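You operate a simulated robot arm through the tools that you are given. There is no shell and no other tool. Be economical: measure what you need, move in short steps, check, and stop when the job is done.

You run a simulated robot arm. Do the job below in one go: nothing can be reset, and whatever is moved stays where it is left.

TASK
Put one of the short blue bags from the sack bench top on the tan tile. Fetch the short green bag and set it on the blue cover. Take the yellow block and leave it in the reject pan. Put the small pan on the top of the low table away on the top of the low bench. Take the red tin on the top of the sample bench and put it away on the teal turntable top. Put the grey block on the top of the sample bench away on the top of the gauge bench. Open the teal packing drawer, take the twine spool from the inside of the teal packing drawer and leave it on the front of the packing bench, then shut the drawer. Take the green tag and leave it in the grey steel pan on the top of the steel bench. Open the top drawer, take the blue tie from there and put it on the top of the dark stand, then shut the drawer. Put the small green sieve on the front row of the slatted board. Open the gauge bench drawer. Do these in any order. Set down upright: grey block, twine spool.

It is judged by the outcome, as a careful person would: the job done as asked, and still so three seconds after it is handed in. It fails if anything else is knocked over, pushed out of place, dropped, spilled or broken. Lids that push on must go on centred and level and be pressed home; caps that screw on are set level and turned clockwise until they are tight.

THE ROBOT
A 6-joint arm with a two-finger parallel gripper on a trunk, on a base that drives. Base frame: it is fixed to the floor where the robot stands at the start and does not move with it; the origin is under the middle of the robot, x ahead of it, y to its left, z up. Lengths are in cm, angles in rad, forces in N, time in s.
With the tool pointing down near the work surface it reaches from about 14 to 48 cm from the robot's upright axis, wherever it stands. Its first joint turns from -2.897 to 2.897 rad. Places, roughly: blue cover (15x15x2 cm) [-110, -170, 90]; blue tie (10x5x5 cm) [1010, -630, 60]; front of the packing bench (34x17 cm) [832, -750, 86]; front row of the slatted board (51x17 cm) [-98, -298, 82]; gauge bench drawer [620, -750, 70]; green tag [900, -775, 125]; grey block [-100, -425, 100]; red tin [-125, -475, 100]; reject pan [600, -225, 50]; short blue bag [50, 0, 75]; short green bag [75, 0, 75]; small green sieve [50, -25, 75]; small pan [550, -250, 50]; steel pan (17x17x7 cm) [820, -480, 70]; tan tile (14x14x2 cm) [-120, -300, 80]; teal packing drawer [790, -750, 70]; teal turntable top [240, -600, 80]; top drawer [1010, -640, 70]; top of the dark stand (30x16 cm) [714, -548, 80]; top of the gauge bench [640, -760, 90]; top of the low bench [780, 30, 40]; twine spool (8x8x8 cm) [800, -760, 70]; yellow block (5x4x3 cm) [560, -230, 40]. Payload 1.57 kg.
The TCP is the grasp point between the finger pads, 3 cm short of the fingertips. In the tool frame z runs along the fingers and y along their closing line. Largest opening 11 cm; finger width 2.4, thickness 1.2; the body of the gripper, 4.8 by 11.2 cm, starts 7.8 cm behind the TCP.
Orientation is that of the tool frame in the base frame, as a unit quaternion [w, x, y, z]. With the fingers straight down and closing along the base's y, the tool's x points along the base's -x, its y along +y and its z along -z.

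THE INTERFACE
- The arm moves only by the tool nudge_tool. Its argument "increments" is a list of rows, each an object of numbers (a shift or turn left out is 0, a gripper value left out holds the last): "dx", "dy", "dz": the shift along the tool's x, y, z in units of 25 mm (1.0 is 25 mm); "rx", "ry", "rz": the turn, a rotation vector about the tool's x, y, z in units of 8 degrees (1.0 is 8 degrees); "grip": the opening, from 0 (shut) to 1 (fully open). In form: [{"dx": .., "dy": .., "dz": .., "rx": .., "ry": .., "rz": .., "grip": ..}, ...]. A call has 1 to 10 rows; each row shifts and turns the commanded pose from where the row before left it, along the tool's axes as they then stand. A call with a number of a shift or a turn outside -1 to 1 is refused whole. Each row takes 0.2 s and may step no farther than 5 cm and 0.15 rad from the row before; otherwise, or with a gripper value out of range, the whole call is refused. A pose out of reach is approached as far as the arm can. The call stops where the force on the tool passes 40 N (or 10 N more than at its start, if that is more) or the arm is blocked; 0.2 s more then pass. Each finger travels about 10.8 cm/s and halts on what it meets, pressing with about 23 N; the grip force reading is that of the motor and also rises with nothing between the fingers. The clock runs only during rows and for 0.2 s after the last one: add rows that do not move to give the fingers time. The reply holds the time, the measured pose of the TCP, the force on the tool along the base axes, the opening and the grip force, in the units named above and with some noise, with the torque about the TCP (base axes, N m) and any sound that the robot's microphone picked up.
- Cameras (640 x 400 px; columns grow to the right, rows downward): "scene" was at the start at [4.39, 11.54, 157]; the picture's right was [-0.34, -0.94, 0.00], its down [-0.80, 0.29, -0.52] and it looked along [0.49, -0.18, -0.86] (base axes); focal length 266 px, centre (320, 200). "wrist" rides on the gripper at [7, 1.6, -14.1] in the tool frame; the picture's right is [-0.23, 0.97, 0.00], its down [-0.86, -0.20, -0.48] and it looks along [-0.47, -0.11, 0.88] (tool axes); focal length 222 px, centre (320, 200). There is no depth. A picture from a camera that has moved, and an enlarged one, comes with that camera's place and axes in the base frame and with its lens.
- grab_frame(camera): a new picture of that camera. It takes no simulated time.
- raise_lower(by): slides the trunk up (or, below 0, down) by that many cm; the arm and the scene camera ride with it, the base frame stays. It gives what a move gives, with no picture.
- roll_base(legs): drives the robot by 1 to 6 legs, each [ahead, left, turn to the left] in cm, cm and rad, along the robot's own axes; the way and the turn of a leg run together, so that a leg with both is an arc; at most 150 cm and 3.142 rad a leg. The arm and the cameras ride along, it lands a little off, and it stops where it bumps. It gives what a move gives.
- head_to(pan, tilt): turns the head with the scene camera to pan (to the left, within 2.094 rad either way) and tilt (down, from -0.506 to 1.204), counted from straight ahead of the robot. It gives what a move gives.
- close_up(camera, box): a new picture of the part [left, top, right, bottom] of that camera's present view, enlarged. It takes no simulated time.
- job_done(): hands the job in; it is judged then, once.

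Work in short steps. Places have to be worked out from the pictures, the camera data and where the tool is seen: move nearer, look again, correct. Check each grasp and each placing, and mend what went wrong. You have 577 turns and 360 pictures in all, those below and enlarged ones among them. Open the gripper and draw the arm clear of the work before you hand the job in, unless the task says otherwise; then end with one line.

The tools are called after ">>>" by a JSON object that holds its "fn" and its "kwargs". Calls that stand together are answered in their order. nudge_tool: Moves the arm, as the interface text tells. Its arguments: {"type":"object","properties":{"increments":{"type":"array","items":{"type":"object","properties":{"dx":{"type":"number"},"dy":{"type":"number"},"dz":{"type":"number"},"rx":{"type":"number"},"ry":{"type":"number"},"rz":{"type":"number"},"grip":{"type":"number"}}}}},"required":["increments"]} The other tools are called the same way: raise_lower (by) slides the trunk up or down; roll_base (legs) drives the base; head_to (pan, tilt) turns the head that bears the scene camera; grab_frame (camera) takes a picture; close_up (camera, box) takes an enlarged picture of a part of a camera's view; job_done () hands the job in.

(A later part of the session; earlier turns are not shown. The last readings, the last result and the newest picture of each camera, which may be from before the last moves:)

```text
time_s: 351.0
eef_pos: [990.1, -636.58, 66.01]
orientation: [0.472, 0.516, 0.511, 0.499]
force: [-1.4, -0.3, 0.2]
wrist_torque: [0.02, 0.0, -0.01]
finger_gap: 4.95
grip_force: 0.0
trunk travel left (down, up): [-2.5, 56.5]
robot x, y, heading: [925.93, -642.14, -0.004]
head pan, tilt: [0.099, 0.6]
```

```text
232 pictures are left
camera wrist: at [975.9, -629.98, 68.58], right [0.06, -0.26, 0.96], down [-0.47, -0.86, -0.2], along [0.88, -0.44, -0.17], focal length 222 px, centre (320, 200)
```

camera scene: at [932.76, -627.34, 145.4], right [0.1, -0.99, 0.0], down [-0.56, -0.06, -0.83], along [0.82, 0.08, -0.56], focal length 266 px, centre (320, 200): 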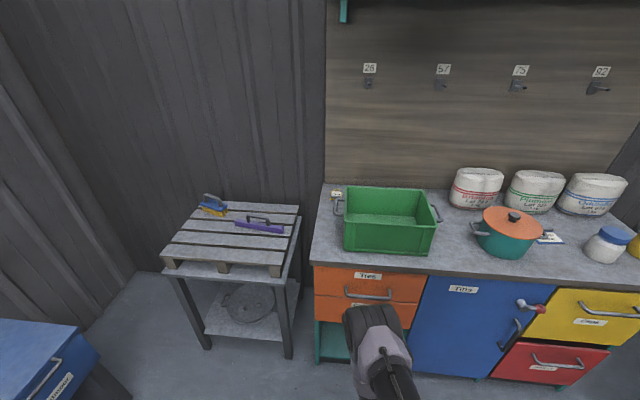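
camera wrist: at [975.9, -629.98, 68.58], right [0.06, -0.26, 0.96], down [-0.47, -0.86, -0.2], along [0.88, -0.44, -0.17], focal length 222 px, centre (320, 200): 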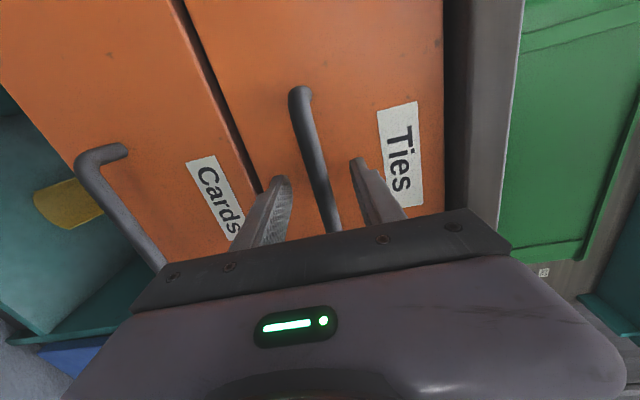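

>>> {"fn": "nudge_tool", "kwargs": {"increments": [{"dz": 0.3}, {"grip": 0}, {}, {}]}}

>>> {"fn": "roll_base", "kwargs": {"legs": [[-7, 0, 0]]}}

>>> {"fn": "roll_base", "kwargs": {"legs": [[-8, 0, 0]]}}

>>> {"fn": "grab_frame", "kwargs": {"camera": "scene"}}

```text
time_s: 352.0
eef_pos: [990.78, -636.52, 66.07]
orientation: [0.475, 0.515, 0.51, 0.5]
force: [1.7, -1.0, 13.1]
wrist_torque: [-0.79, -0.02, 0.04]
finger_gap: 1.44
grip_force: 30.9
trunk travel left (down, up): [-2.5, 56.5]
robot x, y, heading: [925.82, -642.11, 0.001]
head pan, tilt: [0.099, 0.6]
```

```text
time_s: 353.0
eef_pos: [983.69, -636.56, 66.13]
orientation: [0.474, 0.516, 0.509, 0.5]
force: [-0.8, 1.6, 19.0]
wrist_torque: [-0.75, 0.0, 0.03]
finger_gap: 1.43
grip_force: 30.4
trunk travel left (down, up): [-2.5, 56.5]
robot x, y, heading: [918.98, -642.16, 0.002]
head pan, tilt: [0.099, 0.6]
```

```text
time_s: 354.1
eef_pos: [975.8, -636.72, 66.21]
orientation: [0.475, 0.515, 0.51, 0.5]
force: [-1.7, 0.6, 12.8]
wrist_torque: [-0.69, -0.03, 0.04]
finger_gap: 1.43
grip_force: 30.2
trunk travel left (down, up): [-2.5, 56.5]
robot x, y, heading: [911.03, -642.1, 0.001]
head pan, tilt: [0.099, 0.6]
```

```text
231 pictures are left
camera scene: at [917.66, -627.35, 145.41], right [0.1, -0.99, 0.0], down [-0.56, -0.06, -0.83], along [0.82, 0.08, -0.56], focal length 266 px, centre (320, 200)
```

scene: 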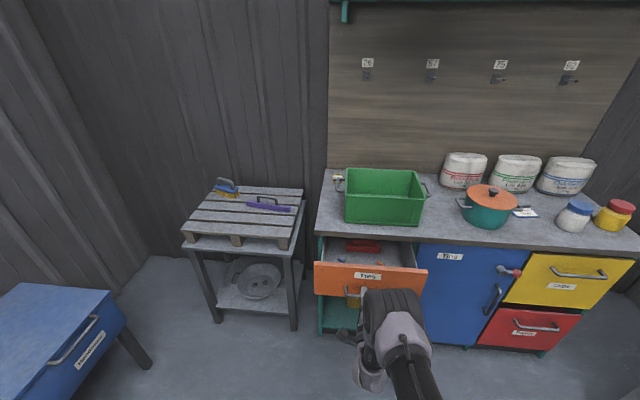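

>>> {"fn": "roll_base", "kwargs": {"legs": [[-7, 0, 0]]}}

>>> {"fn": "roll_base", "kwargs": {"legs": [[-5, 0, 0]]}}

>>> {"fn": "close_up", "kwargs": {"camera": "scene", "box": [290, 200, 450, 320]}}

```text
time_s: 355.1
eef_pos: [968.85, -636.58, 66.08]
orientation: [0.474, 0.515, 0.509, 0.501]
force: [-1.6, -1.6, 9.1]
wrist_torque: [-0.74, -0.03, -0.03]
finger_gap: 1.43
grip_force: 30.8
trunk travel left (down, up): [-2.5, 56.5]
robot x, y, heading: [904.26, -642.09, 0.004]
head pan, tilt: [0.099, 0.6]
```

```text
time_s: 356.0
eef_pos: [963.94, -636.61, 66.17]
orientation: [0.475, 0.515, 0.51, 0.5]
force: [-1.8, -2.0, 6.4]
wrist_torque: [-0.75, -0.03, 0.01]
finger_gap: 1.43
grip_force: 30.6
trunk travel left (down, up): [-2.5, 56.5]
robot x, y, heading: [899.35, -641.84, -0.002]
head pan, tilt: [0.099, 0.6]
```

```text
3.33 times, centred on (370, 260) of scene
camera zoom: at [905.81, -627.39, 145.4], right [0.1, -0.99, 0.0], down [-0.56, -0.06, -0.83], along [0.82, 0.08, -0.56], focal length 888 px, centre (153, 0)
```

zoom: 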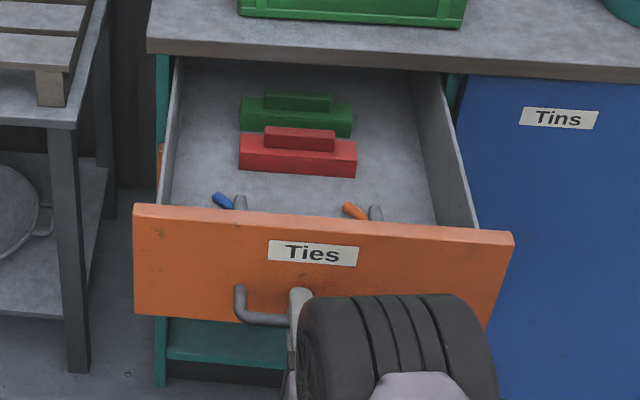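

Drawer is open 27 cm. Releasing and returning the tool upright, then looking inside.

>>> {"fn": "nudge_tool", "kwargs": {"increments": [{"grip": 0.45}, {}, {}]}}

>>> {"fn": "roll_base", "kwargs": {"legs": [[-22, 0, 0]]}}

>>> {"fn": "raise_lower", "kwargs": {"by": 35}}

>>> {"fn": "nudge_tool", "kwargs": {"increments": [{"dz": -1}, {"dz": -1}, {"dz": -1}, {"dz": -1}, {"rx": 1}, {"rx": 1}, {"rx": 1}, {"rx": 1}, {"rx": 1}, {"rx": 1}]}}

>>> {"fn": "nudge_tool", "kwargs": {"increments": [{"rx": 1}, {"rx": 1}, {"rx": 1}, {"rx": 1}, {"rx": 0.9}, {}]}}

>>> {"fn": "head_to", "kwargs": {"pan": 0.1, "tilt": 0.75}}

>>> {"fn": "grab_frame", "kwargs": {"camera": "scene"}}

```text
time_s: 356.8
eef_pos: [963.86, -636.54, 66.06]
orientation: [0.474, 0.515, 0.51, 0.5]
force: [-0.6, -0.4, -0.3]
wrist_torque: [0.0, 0.0, -0.02]
finger_gap: 4.94
grip_force: 0.0
trunk travel left (down, up): [-2.5, 56.5]
robot x, y, heading: [898.65, -642.31, 0.005]
head pan, tilt: [0.099, 0.6]
```

```text
time_s: 358.5
eef_pos: [941.89, -636.76, 66.13]
orientation: [0.474, 0.516, 0.51, 0.5]
force: [1.1, -0.4, -0.7]
wrist_torque: [0.01, -0.02, -0.02]
finger_gap: 4.94
grip_force: 0.1
trunk travel left (down, up): [-2.5, 56.5]
robot x, y, heading: [877.54, -642.23, -0.002]
head pan, tilt: [0.099, 0.6]
```

```text
time_s: 361.9
eef_pos: [941.75, -636.62, 100.94]
orientation: [0.474, 0.515, 0.51, 0.5]
force: [0.4, 0.8, 0.0]
wrist_torque: [-0.02, 0.04, 0.01]
finger_gap: 4.96
grip_force: 0.0
trunk travel left (down, up): [-37.5, 21.5]
robot x, y, heading: [877.04, -642.04, -0.001]
head pan, tilt: [0.099, 0.6]
```

```text
time_s: 364.1
eef_pos: [931.88, -636.84, 101.65]
orientation: [0.223, 0.663, 0.67, 0.248]
force: [-0.2, 0.4, -0.3]
wrist_torque: [0.0, 0.0, -0.03]
finger_gap: 4.97
grip_force: 0.0
trunk travel left (down, up): [-37.5, 21.5]
robot x, y, heading: [876.5, -642.19, 0.002]
head pan, tilt: [0.099, 0.6]
```

```text
time_s: 365.5
eef_pos: [931.87, -636.94, 101.63]
orientation: [-0.012, 0.7, 0.714, 0.011]
force: [0.1, -0.6, 0.6]
wrist_torque: [0.04, -0.01, 0.0]
finger_gap: 4.94
grip_force: 0.1
trunk travel left (down, up): [-37.5, 21.5]
robot x, y, heading: [877.2, -642.09, -0.001]
head pan, tilt: [0.099, 0.6]
```

```text
time_s: 366.2
eef_pos: [931.75, -636.91, 101.59]
orientation: [-0.012, 0.7, 0.714, 0.01]
force: [-0.5, -0.7, 0.6]
wrist_torque: [-0.03, -0.01, -0.03]
finger_gap: 4.94
grip_force: 0.1
trunk travel left (down, up): [-37.5, 21.5]
robot x, y, heading: [876.96, -641.89, -0.0]
head pan, tilt: [0.099, 0.75]
```

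```text
229 pictures are left
camera scene: at [883.25, -627.47, 179.11], right [0.1, -0.99, 0.0], down [-0.68, -0.07, -0.73], along [0.73, 0.07, -0.68], focal length 266 px, centre (320, 200)
```

scene: 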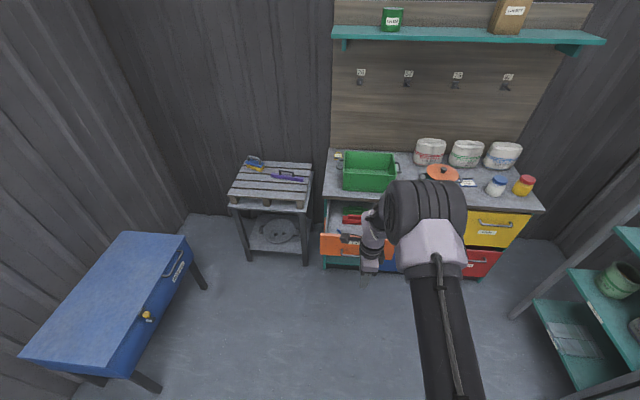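

>>> {"fn": "roll_base", "kwargs": {"legs": [[40, 0, 0]]}}

>>> {"fn": "grab_frame", "kwargs": {"camera": "wrist"}}

>>> {"fn": "close_up", "kwargs": {"camera": "scene", "box": [290, 190, 450, 310]}}

```text
time_s: 368.7
eef_pos: [971.82, -636.74, 101.54]
orientation: [-0.013, 0.699, 0.715, 0.009]
force: [-0.5, -1.1, -0.3]
wrist_torque: [-0.01, -0.01, -0.01]
finger_gap: 4.97
grip_force: 0.1
trunk travel left (down, up): [-37.5, 21.5]
robot x, y, heading: [916.92, -642.5, -0.002]
head pan, tilt: [0.099, 0.75]
```

```text
228 pictures are left
camera wrist: at [973.32, -630.16, 115.89], right [0.98, -0.21, -0.01], down [-0.18, -0.87, 0.45], along [-0.1, -0.44, -0.89], focal length 222 px, centre (320, 200)
```

wrist: 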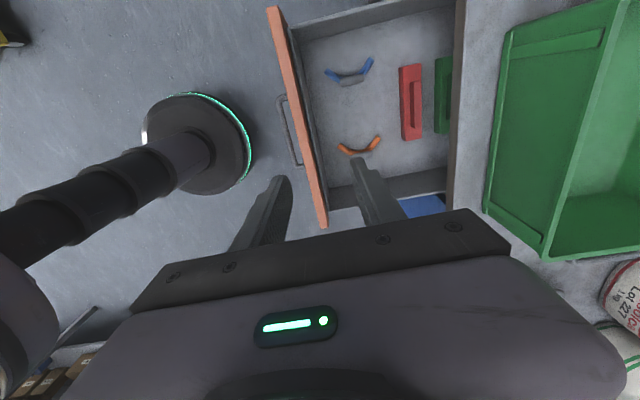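

```text
3.33 times, centred on (370, 250) of scene
camera zoom: at [923.18, -627.4, 179.1], right [0.1, -0.99, 0.0], down [-0.68, -0.07, -0.73], along [0.73, 0.07, -0.68], focal length 888 px, centre (153, 33)
```

zoom: 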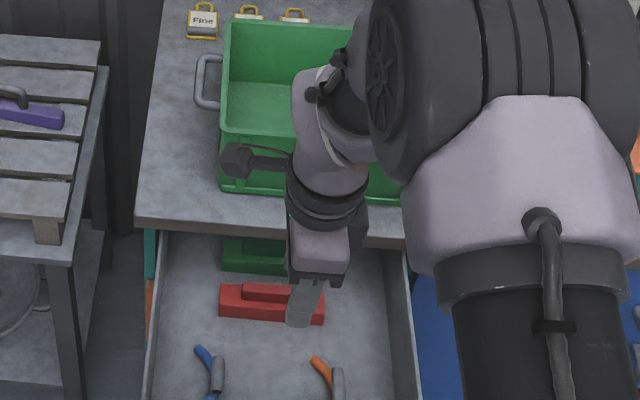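

Blue tie lies near (980,-630) in the drawer, its grey middle running along x. Rotating the wrist to close along y, and moving over it.

>>> {"fn": "nudge_tool", "kwargs": {"increments": [{"rz": -1}, {"rz": -1}, {"rz": -1}, {"rz": -1}, {"rz": -1}, {"rz": -1}, {"rz": -1}, {"rz": -1}, {"rz": -1}, {"rz": -1}]}}

>>> {"fn": "nudge_tool", "kwargs": {"increments": [{"rz": -1}, {"rz": -0.25}, {"dx": -0.8, "dy": 0.8}, {"dx": -0.8, "dy": 0.8}, {"dx": -0.8, "dy": 0.8}, {"dx": -0.6, "dz": 1}, {"dz": 1}, {"dz": 1}, {"dz": 1}, {}]}}

>>> {"fn": "grab_frame", "kwargs": {"camera": "wrist"}}

>>> {"fn": "close_up", "kwargs": {"camera": "scene", "box": [290, 220, 450, 340]}}

```text
time_s: 370.9
eef_pos: [971.79, -636.91, 101.64]
orientation: [-0.003, 0.075, 0.997, 0.016]
force: [-0.3, 0.4, 0.5]
wrist_torque: [0.03, 0.0, 0.01]
finger_gap: 4.95
grip_force: 0.1
trunk travel left (down, up): [-37.5, 21.5]
robot x, y, heading: [917.18, -641.99, 0.0]
head pan, tilt: [0.099, 0.75]
```

```text
time_s: 373.1
eef_pos: [978.92, -630.25, 91.7]
orientation: [-0.001, -0.011, 1.0, 0.016]
force: [0.3, 0.5, 0.7]
wrist_torque: [-0.03, 0.01, 0.0]
finger_gap: 4.96
grip_force: 0.0
trunk travel left (down, up): [-37.5, 21.5]
robot x, y, heading: [916.96, -642.4, -0.003]
head pan, tilt: [0.099, 0.75]
```

```text
226 pictures are left
camera wrist: at [972.16, -629.22, 105.91], right [0.21, 0.98, 0.03], down [0.86, -0.2, 0.47], along [0.47, -0.07, -0.88], focal length 222 px, centre (320, 200)
```

wrist: 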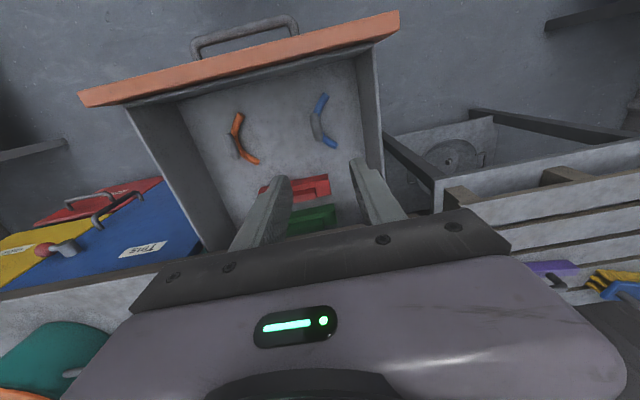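

```text
3.33 times, centred on (370, 280) of scene
camera zoom: at [923.08, -627.41, 179.11], right [0.1, -0.99, 0.0], down [-0.68, -0.07, -0.73], along [0.73, 0.07, -0.68], focal length 888 px, centre (153, -67)
```

zoom: 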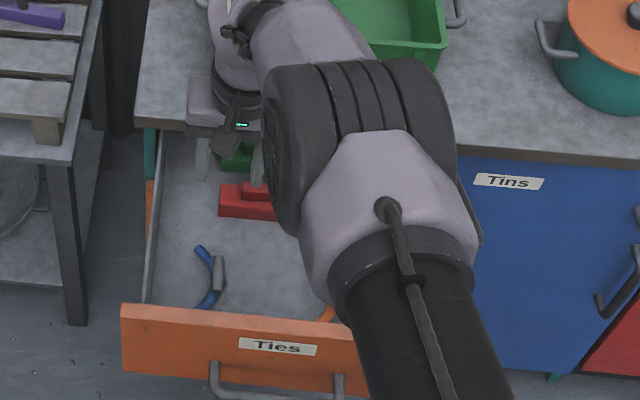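

>>> {"fn": "nudge_tool", "kwargs": {"increments": [{"dz": 1, "dx": -0.3}, {"dz": 1}, {"dz": 1}, {"dz": 1}, {"dz": 1}, {"dz": 1}, {}]}}

>>> {"fn": "grab_frame", "kwargs": {"camera": "wrist"}}

>>> {"fn": "close_up", "kwargs": {"camera": "scene", "box": [290, 220, 450, 340]}}

```text
time_s: 374.7
eef_pos: [975.7, -630.74, 79.85]
orientation: [-0.001, -0.01, 1.0, 0.016]
force: [-0.7, -0.6, -0.2]
wrist_torque: [-0.05, -0.01, -0.01]
finger_gap: 4.93
grip_force: 0.0
out of reach, approached as far as the arm can: row 2, 3, 4, 5, 6
trunk travel left (down, up): [-37.5, 21.5]
robot x, y, heading: [916.8, -642.27, 0.006]
head pan, tilt: [0.099, 0.75]
```

```text
224 pictures are left
camera wrist: at [968.86, -629.59, 94.09], right [0.21, 0.98, 0.03], down [0.86, -0.2, 0.47], along [0.47, -0.07, -0.88], focal length 222 px, centre (320, 200)
```

wrist: 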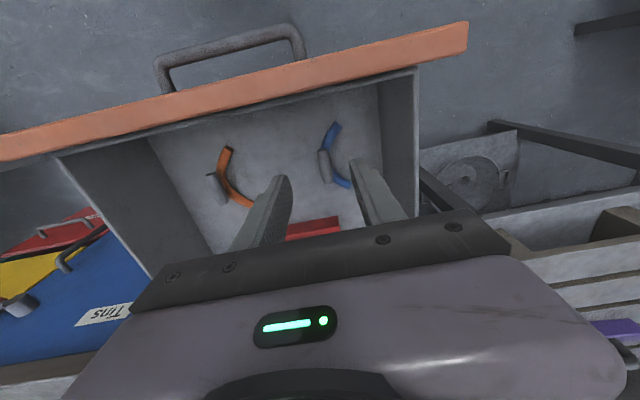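

```text
3.33 times, centred on (370, 280) of scene
camera zoom: at [923.11, -627.4, 179.11], right [0.1, -0.99, 0.0], down [-0.68, -0.07, -0.73], along [0.73, 0.07, -0.68], focal length 888 px, centre (153, -67)
```

zoom: 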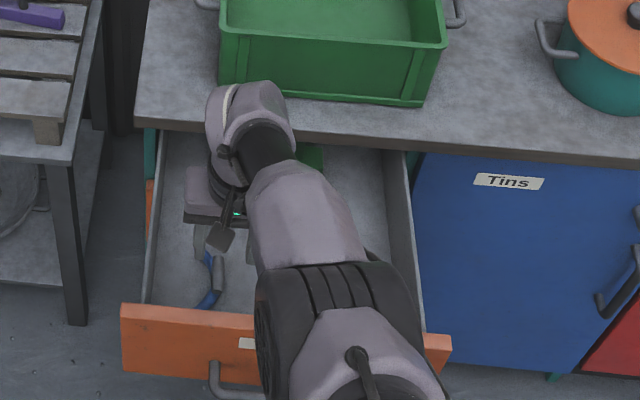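

Out of reach with the trunk high. Raising the arm a little and lowering the trunk instead.

>>> {"fn": "nudge_tool", "kwargs": {"increments": [{"dz": -1}, {"dz": -1}, {"dz": -1}, {"dz": -1}, {}]}}

>>> {"fn": "raise_lower", "kwargs": {"by": -17}}

>>> {"fn": "grab_frame", "kwargs": {"camera": "wrist"}}

```text
time_s: 375.9
eef_pos: [975.86, -631.03, 89.86]
orientation: [-0.002, -0.01, 1.0, 0.016]
force: [0.6, 0.8, 0.8]
wrist_torque: [-0.04, -0.03, 0.04]
finger_gap: 4.92
grip_force: 0.0
trunk travel left (down, up): [-37.5, 21.5]
robot x, y, heading: [917.01, -641.95, 0.001]
head pan, tilt: [0.099, 0.75]
```

```text
time_s: 377.8
eef_pos: [975.71, -631.12, 72.91]
orientation: [-0.001, -0.011, 1.0, 0.016]
force: [-0.1, 0.8, -0.5]
wrist_torque: [0.0, 0.03, 0.04]
finger_gap: 4.96
grip_force: 0.0
trunk travel left (down, up): [-20.5, 38.5]
robot x, y, heading: [916.65, -642.31, 0.001]
head pan, tilt: [0.099, 0.75]
```

```text
222 pictures are left
camera wrist: at [968.89, -629.93, 87.1], right [0.21, 0.98, 0.03], down [0.86, -0.2, 0.47], along [0.47, -0.07, -0.88], focal length 222 px, centre (320, 200)
```

wrist: 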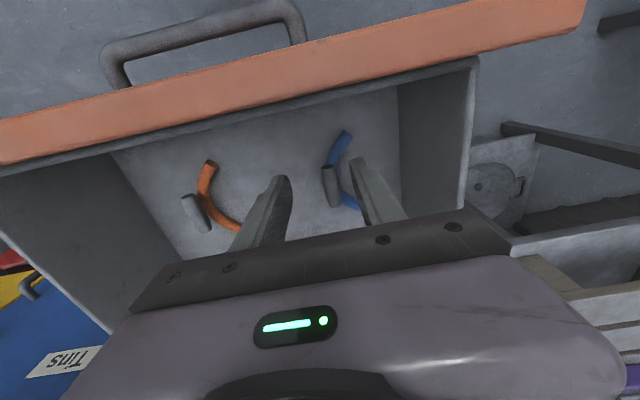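

The tie has a vertical grey peg at ≈ (978.1,-630.2), top ≈ 70. Aligning over it and descending.

>>> {"fn": "nudge_tool", "kwargs": {"increments": [{"dz": -0.6}, {"dx": -0.95, "dy": 0.3}, {}]}}

>>> {"fn": "close_up", "kwargs": {"camera": "wrist", "box": [200, 90, 440, 250]}}

>>> {"fn": "close_up", "kwargs": {"camera": "scene", "box": [290, 190, 450, 310]}}

```text
time_s: 378.6
eef_pos: [978.23, -630.2, 74.44]
orientation: [-0.001, -0.011, 1.0, 0.016]
force: [-0.1, -0.1, -0.6]
wrist_torque: [-0.01, 0.01, -0.01]
finger_gap: 4.95
grip_force: 0.1
trunk travel left (down, up): [-20.5, 38.5]
robot x, y, heading: [916.73, -642.18, -0.001]
head pan, tilt: [0.099, 0.75]
```

```text
2.50 times, centred on (320, 170) of wrist
camera zoom: at [971.23, -629.19, 88.62], right [0.21, 0.98, 0.03], down [0.86, -0.2, 0.47], along [0.47, -0.07, -0.88], focal length 555 px, centre (320, 275)
```

zoom: 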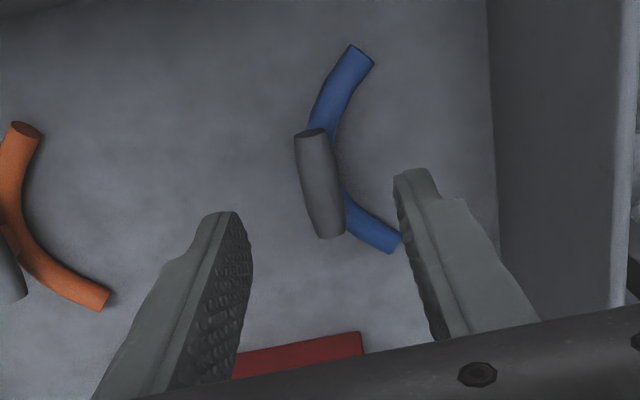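

```text
3.33 times, centred on (370, 250) of scene
camera zoom: at [923.09, -627.4, 162.11], right [0.1, -0.99, 0.0], down [-0.68, -0.07, -0.73], along [0.73, 0.07, -0.68], focal length 888 px, centre (153, 33)
```

zoom: 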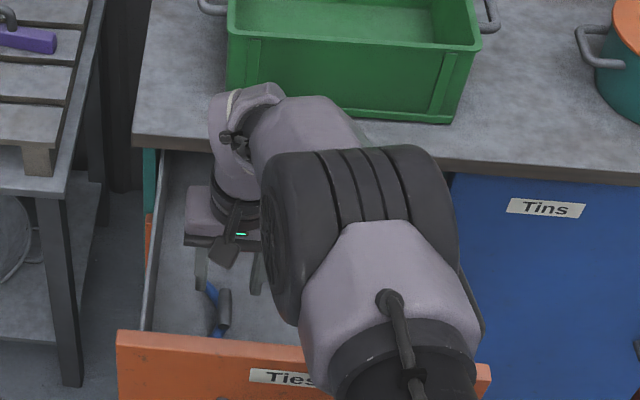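

The grey part is a sleeve lying along x at ≈ (980.2,-630.1). Shifting 2 cm forward and descending.

>>> {"fn": "nudge_tool", "kwargs": {"increments": [{"dx": -0.8}, {"dz": 1}, {"dz": 1}, {"dz": 0.6}, {}]}}

>>> {"fn": "close_up", "kwargs": {"camera": "wrist", "box": [200, 90, 440, 250]}}

```text
time_s: 379.8
eef_pos: [978.81, -630.13, 68.71]
orientation: [-0.001, -0.011, 1.0, 0.016]
force: [-0.6, 0.1, 0.0]
wrist_torque: [-0.02, -0.02, -0.01]
finger_gap: 4.95
grip_force: 0.0
out of reach, approached as far as the arm can: row 3, 4
trunk travel left (down, up): [-20.5, 38.5]
robot x, y, heading: [916.7, -642.22, 0.002]
head pan, tilt: [0.099, 0.75]
```

```text
2.50 times, centred on (320, 170) of wrist
camera zoom: at [971.86, -629.15, 82.86], right [0.21, 0.98, 0.03], down [0.86, -0.2, 0.47], along [0.47, -0.07, -0.88], focal length 555 px, centre (320, 275)
```

zoom: 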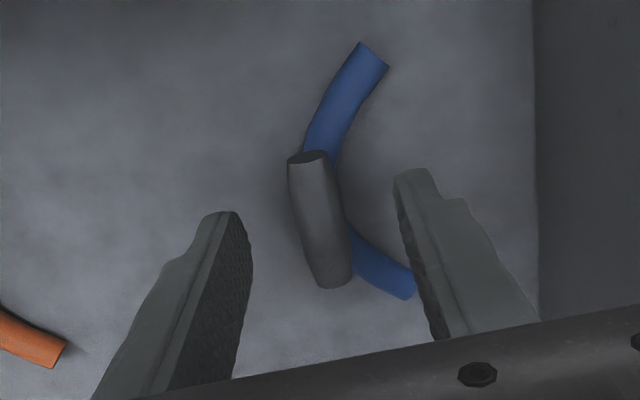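

>>> {"fn": "nudge_tool", "kwargs": {"increments": [{"dz": -0.6}, {"dx": 1}, {"dx": 1}, {}]}}

>>> {"fn": "roll_base", "kwargs": {"legs": [[7, 0, 0]]}}

>>> {"fn": "close_up", "kwargs": {"camera": "wrist", "box": [200, 90, 440, 250]}}

```text
time_s: 380.8
eef_pos: [973.85, -630.4, 70.09]
orientation: [-0.001, -0.01, 1.0, 0.016]
force: [-0.3, -0.1, 0.0]
wrist_torque: [-0.01, -0.01, 0.0]
finger_gap: 4.97
grip_force: 0.1
trunk travel left (down, up): [-20.5, 38.5]
robot x, y, heading: [917.09, -641.85, 0.001]
head pan, tilt: [0.099, 0.75]
```

```text
time_s: 381.8
eef_pos: [980.77, -630.37, 70.16]
orientation: [-0.002, -0.01, 1.0, 0.016]
force: [0.7, -1.2, 0.8]
wrist_torque: [0.0, 0.04, 0.01]
finger_gap: 4.95
grip_force: 0.1
trunk travel left (down, up): [-20.5, 38.5]
robot x, y, heading: [923.58, -641.76, 0.002]
head pan, tilt: [0.099, 0.75]
```

```text
2.50 times, centred on (320, 170) of wrist
camera zoom: at [973.94, -629.28, 84.32], right [0.21, 0.98, 0.03], down [0.86, -0.2, 0.47], along [0.46, -0.07, -0.88], focal length 555 px, centre (320, 275)
```

zoom: 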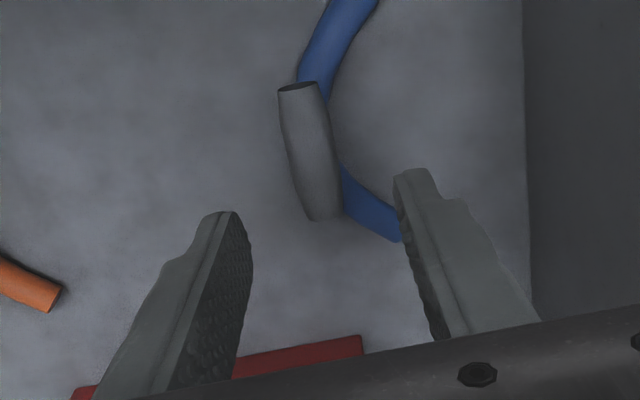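

Triangulated sleeve: (978.9,-630.1, z≈66). Shifting back 1.9 cm and lowering ~2.5 cm.

>>> {"fn": "nudge_tool", "kwargs": {"increments": [{"dx": 0.75, "dy": 0.1}, {"dz": 0.5}, {"dz": 0.5}, {}]}}

>>> {"fn": "close_up", "kwargs": {"camera": "wrist", "box": [200, 90, 440, 250]}}

```text
time_s: 382.8
eef_pos: [978.83, -630.09, 67.65]
orientation: [-0.001, -0.01, 1.0, 0.016]
force: [-0.2, 0.1, 0.2]
wrist_torque: [0.0, 0.0, 0.03]
finger_gap: 4.96
grip_force: 0.0
trunk travel left (down, up): [-20.5, 38.5]
robot x, y, heading: [923.87, -641.94, -0.001]
head pan, tilt: [0.099, 0.75]
```

```text
2.50 times, centred on (320, 170) of wrist
camera zoom: at [971.97, -628.97, 81.85], right [0.21, 0.98, 0.03], down [0.86, -0.2, 0.47], along [0.47, -0.07, -0.88], focal length 555 px, centre (320, 275)
```

zoom: 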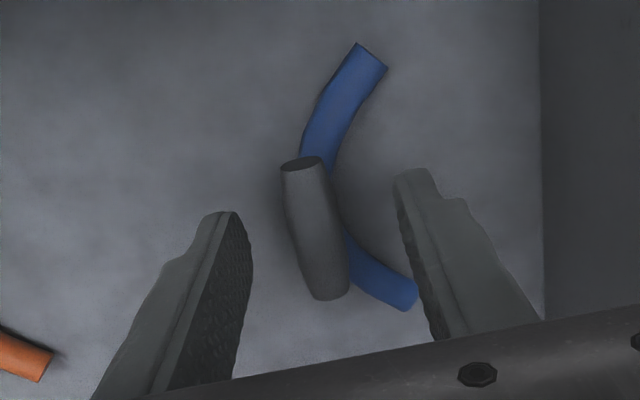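

>>> {"fn": "nudge_tool", "kwargs": {"increments": [{"dz": 0.3}, {}]}}

>>> {"fn": "nudge_tool", "kwargs": {"increments": [{"dz": 0.2}, {}]}}

>>> {"fn": "nudge_tool", "kwargs": {"increments": [{"grip": 0}, {}, {}]}}

>>> {"fn": "close_up", "kwargs": {"camera": "wrist", "box": [200, 90, 440, 250]}}

```text
time_s: 383.4
eef_pos: [978.84, -629.96, 67.02]
orientation: [-0.001, -0.009, 1.0, 0.016]
force: [-0.4, -0.2, 0.5]
wrist_torque: [0.03, 0.02, 0.02]
finger_gap: 4.91
grip_force: 0.1
trunk travel left (down, up): [-20.5, 38.5]
robot x, y, heading: [923.49, -642.06, -0.002]
head pan, tilt: [0.099, 0.75]
```

```text
time_s: 384.0
eef_pos: [978.84, -629.98, 66.38]
orientation: [-0.001, -0.01, 1.0, 0.016]
force: [0.1, 0.6, -0.5]
wrist_torque: [0.01, -0.01, 0.01]
finger_gap: 4.94
grip_force: 0.0
trunk travel left (down, up): [-20.5, 38.5]
robot x, y, heading: [924.01, -642.04, 0.004]
head pan, tilt: [0.099, 0.75]
```

```text
time_s: 384.8
eef_pos: [979.0, -630.05, 66.41]
orientation: [-0.001, -0.01, 1.0, 0.017]
force: [0.6, 0.3, 0.6]
wrist_torque: [0.02, 0.0, -0.02]
finger_gap: 1.75
grip_force: 22.9
trunk travel left (down, up): [-20.5, 38.5]
robot x, y, heading: [923.6, -642.12, 0.003]
head pan, tilt: [0.099, 0.75]
```

```text
2.50 times, centred on (320, 170) of wrist
camera zoom: at [971.97, -628.93, 80.6], right [0.21, 0.98, 0.03], down [0.86, -0.2, 0.47], along [0.47, -0.07, -0.88], focal length 555 px, centre (320, 275)
```

zoom: 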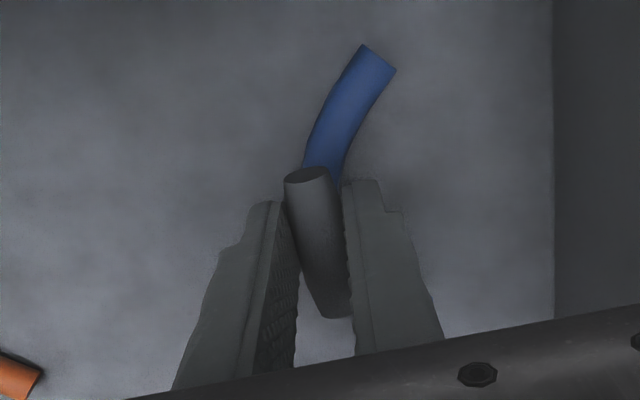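

Gripped the sleeve (1.75 cm). Lifting.

>>> {"fn": "nudge_tool", "kwargs": {"increments": [{"dz": -0.5}, {"dz": -1}, {"dz": -1}, {"dz": -1}, {"dz": -1}, {"dz": -1}, {"dz": -1}]}}

>>> {"fn": "raise_lower", "kwargs": {"by": 12}}

>>> {"fn": "grab_frame", "kwargs": {"camera": "wrist"}}

```text
time_s: 386.4
eef_pos: [978.95, -630.58, 82.65]
orientation: [-0.001, -0.01, 1.0, 0.015]
force: [0.1, -0.2, -0.2]
wrist_torque: [-0.02, 0.03, -0.01]
finger_gap: 1.75
grip_force: 22.9
trunk travel left (down, up): [-20.5, 38.5]
robot x, y, heading: [923.63, -642.2, 0.004]
head pan, tilt: [0.099, 0.75]
```

```text
time_s: 387.9
eef_pos: [978.94, -630.59, 94.61]
orientation: [-0.002, -0.011, 1.0, 0.016]
force: [0.8, -0.4, 0.4]
wrist_torque: [0.03, -0.01, -0.02]
finger_gap: 1.74
grip_force: 22.9
trunk travel left (down, up): [-32.5, 26.5]
robot x, y, heading: [923.97, -642.04, 0.004]
head pan, tilt: [0.099, 0.75]
```

```text
215 pictures are left
camera wrist: at [972.01, -629.55, 108.83], right [0.21, 0.98, 0.03], down [0.86, -0.2, 0.47], along [0.47, -0.07, -0.88], focal length 222 px, centre (320, 200)
```

wrist: 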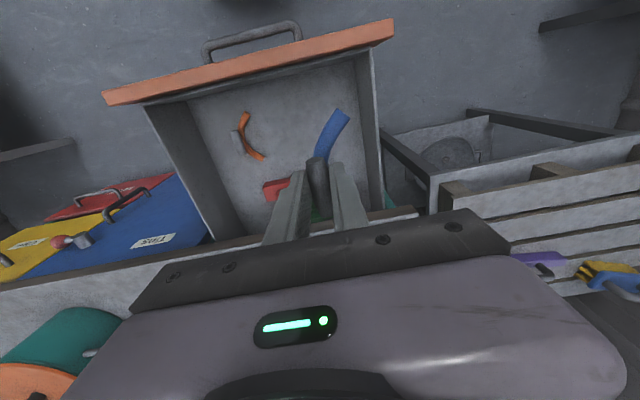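

Tie is out. Driving to the dark stand (714,-548).

>>> {"fn": "roll_base", "kwargs": {"legs": [[-105, 0, 0], [-102, 0, 0], [0, 0, 1.57]]}}

>>> {"fn": "head_to", "kwargs": {"pan": 0.0, "tilt": 0.75}}

>>> {"fn": "grab_frame", "kwargs": {"camera": "scene"}}

>>> {"fn": "grab_frame", "kwargs": {"camera": "wrist"}}

```text
time_s: 401.9
eef_pos: [707.15, -587.05, 94.7]
orientation: [0.012, 0.71, -0.704, -0.01]
force: [0.3, 0.0, 0.4]
wrist_torque: [-0.03, -0.04, 0.0]
finger_gap: 1.73
grip_force: 22.9
trunk travel left (down, up): [-32.5, 26.5]
robot x, y, heading: [718.21, -642.57, 1.561]
head pan, tilt: [0.099, 0.75]
```

```text
time_s: 402.6
eef_pos: [707.23, -587.09, 94.67]
orientation: [0.011, 0.711, -0.704, -0.011]
force: [-0.2, 0.5, -1.0]
wrist_torque: [-0.03, -0.03, 0.0]
finger_gap: 1.77
grip_force: 23.2
trunk travel left (down, up): [-32.5, 26.5]
robot x, y, heading: [718.17, -642.44, 1.56]
head pan, tilt: [0.0, 0.75]
```

```text
214 pictures are left
camera scene: at [704.07, -636.04, 174.11], right [1.0, -0.01, 0.0], down [-0.01, -0.68, -0.73], along [0.01, 0.73, -0.68], focal length 266 px, centre (320, 200)
```

scene: 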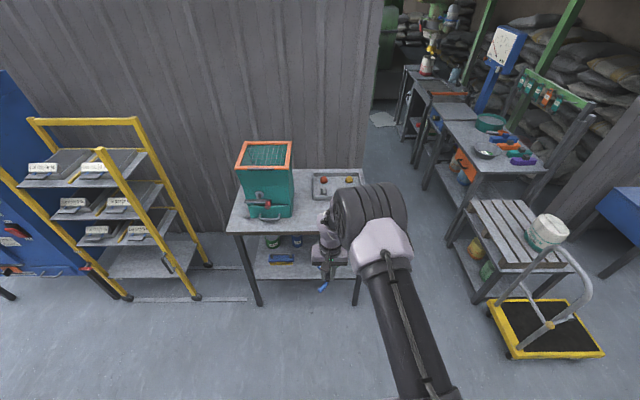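

```text
213 pictures are left
camera wrist: at [706.15, -594.01, 108.85], right [-0.98, 0.22, 0.03], down [0.21, 0.86, 0.47], along [0.08, 0.46, -0.88], focal length 222 px, centre (320, 200)
```

wrist: 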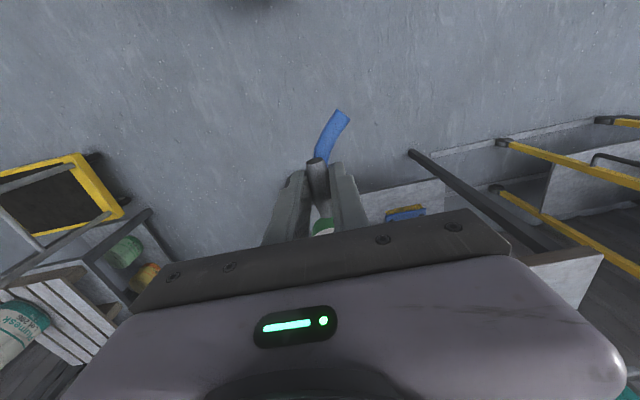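

>>> {"fn": "roll_base", "kwargs": {"legs": [[38, -5, 0.01]]}}

>>> {"fn": "grab_frame", "kwargs": {"camera": "wrist"}}

>>> {"fn": "grab_frame", "kwargs": {"camera": "scene"}}

```text
time_s: 405.0
eef_pos: [711.79, -549.28, 94.61]
orientation: [0.013, 0.714, -0.7, -0.01]
force: [0.1, -0.2, -0.5]
wrist_torque: [0.0, 0.02, -0.02]
finger_gap: 1.79
grip_force: 23.0
trunk travel left (down, up): [-32.5, 26.5]
robot x, y, heading: [723.54, -604.62, 1.568]
head pan, tilt: [0.0, 0.75]
```

```text
212 pictures are left
camera wrist: at [710.82, -556.34, 108.82], right [-0.98, 0.21, 0.03], down [0.2, 0.86, 0.47], along [0.07, 0.47, -0.88], focal length 222 px, centre (320, 200)
```

wrist: 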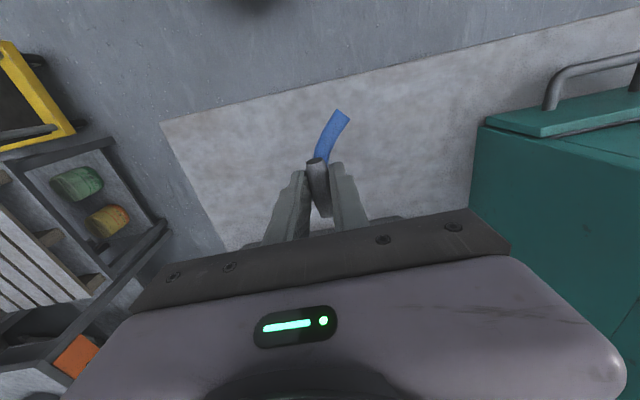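

```text
211 pictures are left
camera scene: at [709.21, -598.35, 174.1], right [1.0, 0.0, 0.0], down [0.0, -0.68, -0.73], along [0.0, 0.73, -0.68], focal length 266 px, centre (320, 200)
```

scene: 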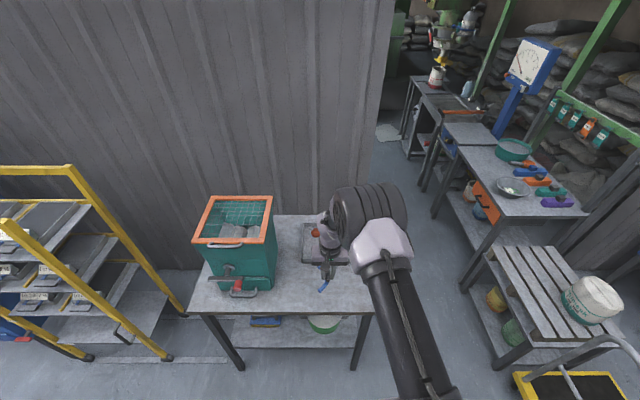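

>>> {"fn": "nudge_tool", "kwargs": {"increments": [{"dx": -0.9}, {"dz": 1}, {"dz": 1}, {"dz": 0.6}, {}]}}

>>> {"fn": "close_up", "kwargs": {"camera": "scene", "box": [250, 210, 410, 330]}}

```text
time_s: 406.2
eef_pos: [711.53, -547.27, 88.19]
orientation: [0.012, 0.714, -0.7, -0.011]
force: [-0.8, 0.4, -0.4]
wrist_torque: [-0.01, 0.01, -0.02]
finger_gap: 1.74
grip_force: 23.1
trunk travel left (down, up): [-32.5, 26.5]
robot x, y, heading: [723.18, -604.84, 1.572]
head pan, tilt: [0.0, 0.75]
```

```text
3.33 times, centred on (330, 270) of scene
camera zoom: at [709.2, -598.44, 174.11], right [1.0, 0.0, 0.0], down [0.0, -0.68, -0.73], along [0.0, 0.73, -0.68], focal length 888 px, centre (287, -33)
```

zoom: 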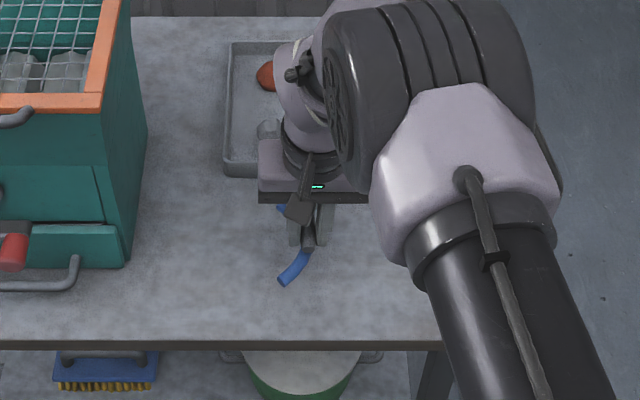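

>>> {"fn": "nudge_tool", "kwargs": {"increments": [{"dz": 0.4}, {}]}}

>>> {"fn": "nudge_tool", "kwargs": {"increments": [{"dz": 0.4}, {}]}}

>>> {"fn": "nudge_tool", "kwargs": {"increments": [{"dz": 0.3}, {}]}}

>>> {"fn": "close_up", "kwargs": {"camera": "wrist", "box": [200, 90, 440, 250]}}

```text
time_s: 406.8
eef_pos: [711.57, -547.22, 87.16]
orientation: [0.012, 0.714, -0.7, -0.01]
force: [0.2, -0.6, -0.1]
wrist_torque: [0.01, 0.02, 0.02]
finger_gap: 1.71
grip_force: 22.5
trunk travel left (down, up): [-32.5, 26.5]
robot x, y, heading: [722.99, -604.51, 1.57]
head pan, tilt: [0.0, 0.75]
```

```text
time_s: 407.4
eef_pos: [711.46, -547.31, 86.23]
orientation: [0.012, 0.714, -0.7, -0.01]
force: [0.3, 0.1, -1.0]
wrist_torque: [-0.02, 0.04, -0.02]
finger_gap: 1.74
grip_force: 22.7
trunk travel left (down, up): [-32.5, 26.5]
robot x, y, heading: [723.43, -604.56, 1.574]
head pan, tilt: [0.0, 0.75]
```

```text
time_s: 408.0
eef_pos: [711.49, -547.13, 85.46]
orientation: [0.012, 0.714, -0.7, -0.011]
force: [0.5, -0.4, -0.4]
wrist_torque: [0.02, 0.01, 0.04]
finger_gap: 1.74
grip_force: 22.9
trunk travel left (down, up): [-32.5, 26.5]
robot x, y, heading: [722.89, -604.59, 1.569]
head pan, tilt: [0.0, 0.75]
```

```text
2.50 times, centred on (320, 170) of wrist
camera zoom: at [710.47, -554.2, 99.57], right [-0.98, 0.21, 0.03], down [0.2, 0.86, 0.47], along [0.07, 0.47, -0.88], focal length 555 px, centre (320, 275)
```

zoom: 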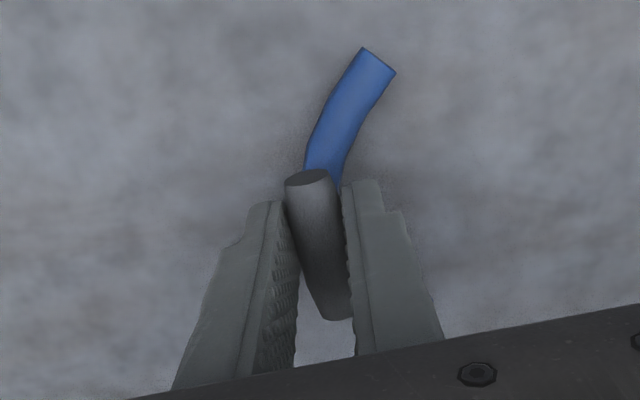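

>>> {"fn": "nudge_tool", "kwargs": {"increments": [{"dz": 0.2}, {}]}}

>>> {"fn": "nudge_tool", "kwargs": {"increments": [{"dz": 0.2}, {}]}}

>>> {"fn": "nudge_tool", "kwargs": {"increments": [{"dz": 0.2}, {}]}}

>>> {"fn": "nudge_tool", "kwargs": {"increments": [{"dz": 0.2}, {}]}}

```text
time_s: 408.6
eef_pos: [711.52, -547.16, 85.0]
orientation: [0.011, 0.714, -0.7, -0.012]
force: [1.3, 0.8, 9.2]
wrist_torque: [0.02, 0.0, -0.03]
finger_gap: 1.72
grip_force: 22.8
trunk travel left (down, up): [-32.5, 26.5]
robot x, y, heading: [723.56, -604.69, 1.57]
head pan, tilt: [0.0, 0.75]
```

```text
time_s: 409.0
eef_pos: [711.48, -547.12, 84.98]
orientation: [0.009, 0.714, -0.7, -0.014]
force: [2.6, -6.4, 25.3]
wrist_torque: [-0.37, -0.03, -0.04]
finger_gap: 1.73
grip_force: 23.1
trunk travel left (down, up): [-32.5, 26.5]
robot x, y, heading: [723.08, -604.34, 1.569]
head pan, tilt: [0.0, 0.75]
stopped in row 2: the force on the tool passed its limit at 41 N (the readings are from after the stop); the commanded pose is now the measured one
```

```text
time_s: 409.4
eef_pos: [711.42, -546.99, 84.78]
orientation: [0.009, 0.714, -0.7, -0.016]
force: [0.6, -4.9, 25.7]
wrist_torque: [-0.21, 0.04, -0.01]
finger_gap: 1.78
grip_force: 23.2
trunk travel left (down, up): [-32.5, 26.5]
robot x, y, heading: [723.27, -604.17, 1.572]
head pan, tilt: [0.0, 0.75]
stopped in row 1: the force on the tool passed its limit at 41 N (the readings are from after the stop); the commanded pose is now the measured one
```

```text
time_s: 409.7
eef_pos: [711.37, -546.8, 84.88]
orientation: [0.008, 0.713, -0.701, -0.017]
force: [1.0, -4.6, 24.3]
wrist_torque: [-0.15, 0.01, -0.08]
finger_gap: 1.76
grip_force: 22.9
trunk travel left (down, up): [-32.5, 26.5]
robot x, y, heading: [723.61, -604.68, 1.574]
head pan, tilt: [0.0, 0.75]
stopped in row 1: the force on the tool passed its limit at 41 N (the readings are from after the stop); the commanded pose is now the measured one
```

On the table. Relieving, opening, rising.

>>> {"fn": "nudge_tool", "kwargs": {"increments": [{"dz": -0.15}, {"grip": 0.45}, {}, {"dz": -0.5}, {"dz": -1}, {"dz": -1}, {"dz": -1}, {"dz": -1}]}}

>>> {"fn": "grab_frame", "kwargs": {"camera": "wrist"}}

>>> {"fn": "close_up", "kwargs": {"camera": "scene", "box": [250, 210, 410, 330]}}

```text
time_s: 411.5
eef_pos: [711.79, -546.61, 96.33]
orientation: [0.009, 0.713, -0.7, -0.016]
force: [-0.3, 0.3, -0.5]
wrist_torque: [0.0, 0.03, 0.02]
finger_gap: 4.97
grip_force: 0.1
trunk travel left (down, up): [-32.5, 26.5]
robot x, y, heading: [723.13, -604.41, 1.566]
head pan, tilt: [0.0, 0.75]
```

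```text
208 pictures are left
camera wrist: at [710.84, -553.87, 110.4], right [-0.98, 0.21, 0.04], down [0.2, 0.85, 0.48], along [0.07, 0.48, -0.88], focal length 222 px, centre (320, 200)
```

wrist: 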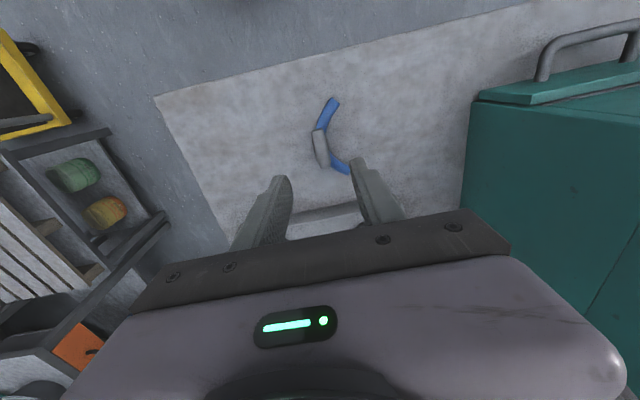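

```text
3.33 times, centred on (330, 270) of scene
camera zoom: at [709.21, -598.51, 174.11], right [1.0, 0.0, 0.0], down [0.0, -0.68, -0.73], along [0.0, 0.73, -0.68], focal length 888 px, centre (287, -33)
```

zoom: 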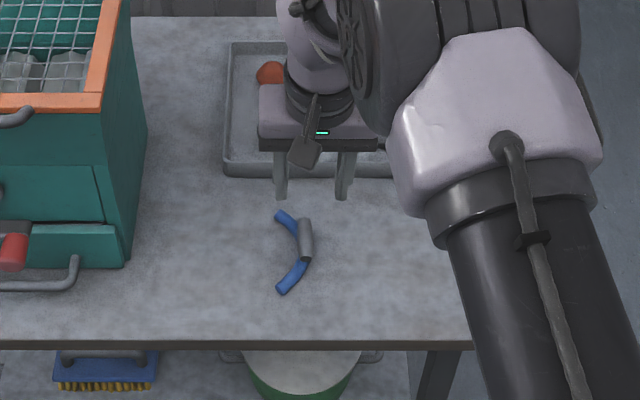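

Tie is on the stand. Returning to the drawer to shut it, with the tool set horizontal again.

>>> {"fn": "roll_base", "kwargs": {"legs": [[-38, 0, 0], [0, 0, -1.57], [145, 0, 0]]}}

>>> {"fn": "nudge_tool", "kwargs": {"increments": [{"rz": 1, "grip": 0}, {"rz": 1}, {"rz": 1}, {"rz": 1}, {"rz": 1}, {"rz": 1}, {"rz": 1}, {"rz": 1}, {"rz": 1}, {"rz": 1}]}}

>>> {"fn": "nudge_tool", "kwargs": {"increments": [{"rz": 1}, {"rz": 0.25}, {"rx": -1}, {"rx": -1}, {"rx": -1}, {"rx": -1}, {"rx": -1}, {"rx": -1}]}}

>>> {"fn": "nudge_tool", "kwargs": {"increments": [{"rx": -1}, {"rx": -1}, {"rx": -1}, {"rx": -1}, {"rx": -1}, {"rx": -0.25}, {}]}}

>>> {"fn": "raise_lower", "kwargs": {"by": -30}}

```text
time_s: 424.5
eef_pos: [925.2, -632.68, 96.2]
orientation: [0.005, -0.005, 1.0, 0.018]
force: [0.2, -0.3, -0.3]
wrist_torque: [0.0, 0.03, 0.0]
finger_gap: 4.93
grip_force: 0.1
trunk travel left (down, up): [-32.5, 26.5]
robot x, y, heading: [867.74, -643.57, -0.009]
head pan, tilt: [0.0, 0.75]
```

```text
time_s: 426.7
eef_pos: [925.26, -632.68, 96.3]
orientation: [-0.007, 0.64, 0.768, 0.017]
force: [-0.5, 0.5, -0.2]
wrist_torque: [0.02, 0.02, 0.0]
finger_gap: 0.0
grip_force: 21.6
trunk travel left (down, up): [-32.5, 26.5]
robot x, y, heading: [867.16, -643.75, -0.01]
head pan, tilt: [0.0, 0.75]
```

```text
time_s: 428.5
eef_pos: [925.18, -632.75, 96.09]
orientation: [0.279, 0.647, 0.642, 0.303]
force: [-0.3, -0.3, 0.2]
wrist_torque: [-0.04, -0.01, 0.02]
finger_gap: 0.0
grip_force: 21.5
out of reach, approached as far as the arm can: row 5
trunk travel left (down, up): [-32.5, 26.5]
robot x, y, heading: [867.09, -643.57, -0.01]
head pan, tilt: [0.0, 0.75]
```

```text
time_s: 430.1
eef_pos: [925.19, -632.7, 96.26]
orientation: [0.492, 0.503, 0.491, 0.514]
force: [0.5, -0.1, 0.0]
wrist_torque: [0.03, -0.02, -0.04]
finger_gap: 0.0
grip_force: 21.4
trunk travel left (down, up): [-32.5, 26.5]
robot x, y, heading: [867.32, -643.66, -0.011]
head pan, tilt: [0.0, 0.75]
```

```text
time_s: 433.1
eef_pos: [925.21, -632.71, 66.24]
orientation: [0.491, 0.504, 0.491, 0.514]
force: [-0.2, -0.6, 0.6]
wrist_torque: [0.01, 0.01, -0.03]
finger_gap: 0.0
grip_force: 21.3
trunk travel left (down, up): [-2.5, 56.5]
robot x, y, heading: [867.57, -643.86, -0.008]
head pan, tilt: [0.0, 0.75]
```

>>> {"fn": "nudge_tool", "kwargs": {"increments": [{"dy": 0.7}, {"dy": 0.7}, {}]}}

>>> {"fn": "roll_base", "kwargs": {"legs": [[22, 0, 0.009]]}}

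>>> {"fn": "grab_frame", "kwargs": {"camera": "wrist"}}

>>> {"fn": "grab_frame", "kwargs": {"camera": "scene"}}

```text
time_s: 433.9
eef_pos: [925.17, -632.88, 69.74]
orientation: [0.491, 0.503, 0.492, 0.514]
force: [-0.4, -0.1, -0.1]
wrist_torque: [-0.01, -0.02, 0.03]
finger_gap: 0.01
grip_force: 21.2
trunk travel left (down, up): [-2.5, 56.5]
robot x, y, heading: [867.26, -643.41, -0.009]
head pan, tilt: [0.0, 0.75]
```

```text
time_s: 435.6
eef_pos: [946.99, -632.53, 69.71]
orientation: [0.49, 0.502, 0.493, 0.515]
force: [0.0, 0.3, 0.3]
wrist_torque: [0.02, 0.0, 0.02]
finger_gap: 0.0
grip_force: 21.3
trunk travel left (down, up): [-2.5, 56.5]
robot x, y, heading: [889.18, -643.52, 0.001]
head pan, tilt: [0.0, 0.75]
```

```text
206 pictures are left
camera wrist: at [932.7, -625.8, 71.42], right [-0.01, -0.26, 0.97], down [-0.46, -0.86, -0.23], along [0.89, -0.45, -0.12], focal length 222 px, centre (320, 200)
```

wrist: 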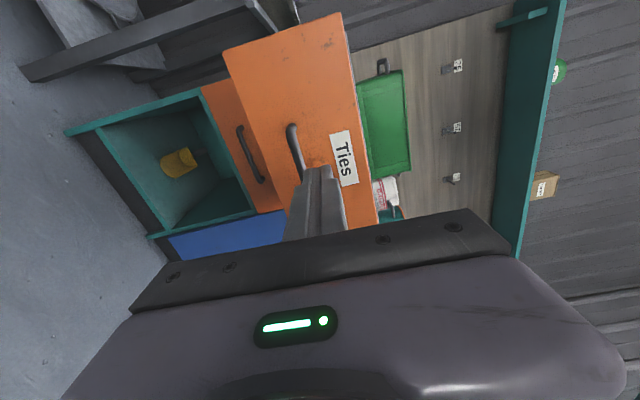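

```text
205 pictures are left
camera scene: at [895.43, -629.84, 144.11], right [0.0, -1.0, 0.0], down [-0.68, 0.0, -0.73], along [0.73, 0.0, -0.68], focal length 266 px, centre (320, 200)
```

scene: 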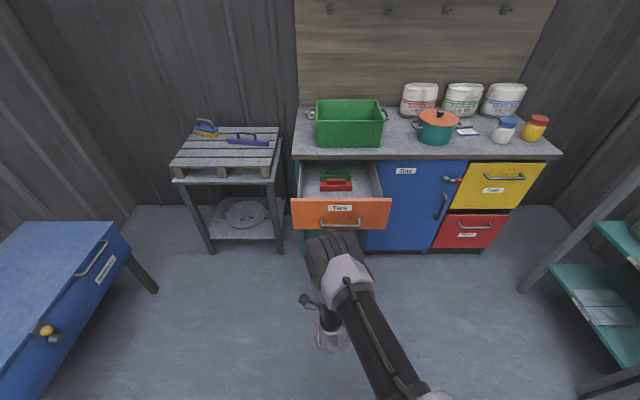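

>>> {"fn": "roll_base", "kwargs": {"legs": [[16, 0, 0]]}}

>>> {"fn": "roll_base", "kwargs": {"legs": [[20, 0, 0]]}}

>>> {"fn": "grab_frame", "kwargs": {"camera": "wrist"}}

```text
time_s: 437.0
eef_pos: [963.05, -632.49, 69.7]
orientation: [0.489, 0.502, 0.494, 0.515]
force: [0.4, 0.9, -0.5]
wrist_torque: [0.01, 0.01, 0.0]
finger_gap: 0.01
grip_force: 21.5
trunk travel left (down, up): [-2.5, 56.5]
robot x, y, heading: [905.22, -643.53, -0.004]
head pan, tilt: [0.0, 0.75]
```

```text
time_s: 438.6
eef_pos: [982.81, -632.56, 69.73]
orientation: [0.49, 0.501, 0.493, 0.515]
force: [0.2, 0.0, -0.4]
wrist_torque: [-0.02, -0.02, -0.01]
finger_gap: 0.0
grip_force: 20.6
trunk travel left (down, up): [-2.5, 56.5]
robot x, y, heading: [925.3, -643.72, -0.0]
head pan, tilt: [0.0, 0.75]
```

```text
204 pictures are left
camera wrist: at [968.65, -625.81, 71.42], right [-0.01, -0.26, 0.97], down [-0.46, -0.86, -0.23], along [0.89, -0.45, -0.12], focal length 222 px, centre (320, 200)
```

wrist: 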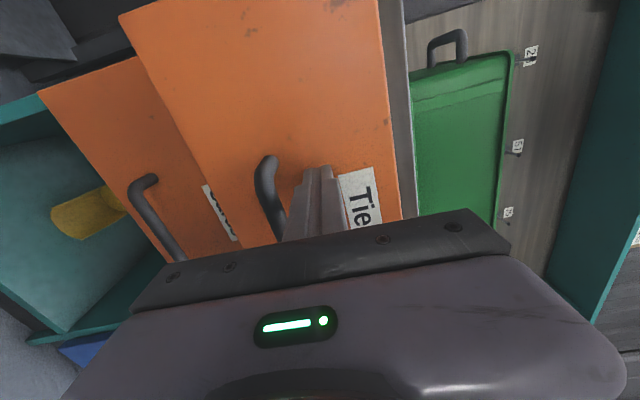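

Moving in well. Finishing with arm nudges until force rises.

>>> {"fn": "nudge_tool", "kwargs": {"increments": [{"dz": 0.8}, {"dz": 0.8}, {"dz": 0.8}, {"dz": 0.8}, {"dz": 0.8}, {"dz": 0.8}, {}]}}

>>> {"fn": "grab_frame", "kwargs": {"camera": "wrist"}}

```text
time_s: 439.7
eef_pos: [991.3, -632.37, 69.74]
orientation: [0.49, 0.502, 0.495, 0.513]
force: [-10.3, -0.8, 3.0]
wrist_torque: [-0.05, 0.0, -0.15]
finger_gap: 0.01
grip_force: 21.0
trunk travel left (down, up): [-2.5, 56.5]
robot x, y, heading: [924.99, -643.68, 0.001]
head pan, tilt: [0.0, 0.75]
stopped in row 5: the force on the tool passed its limit at 60 N (the readings are from after the stop); the commanded pose is now the measured one
```

```text
203 pictures are left
camera wrist: at [977.02, -625.7, 71.41], right [0.0, -0.26, 0.97], down [-0.46, -0.86, -0.23], along [0.89, -0.45, -0.12], focal length 222 px, centre (320, 200)
```

wrist: 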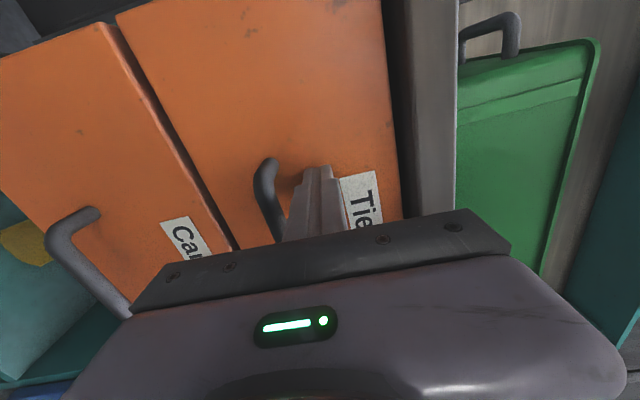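

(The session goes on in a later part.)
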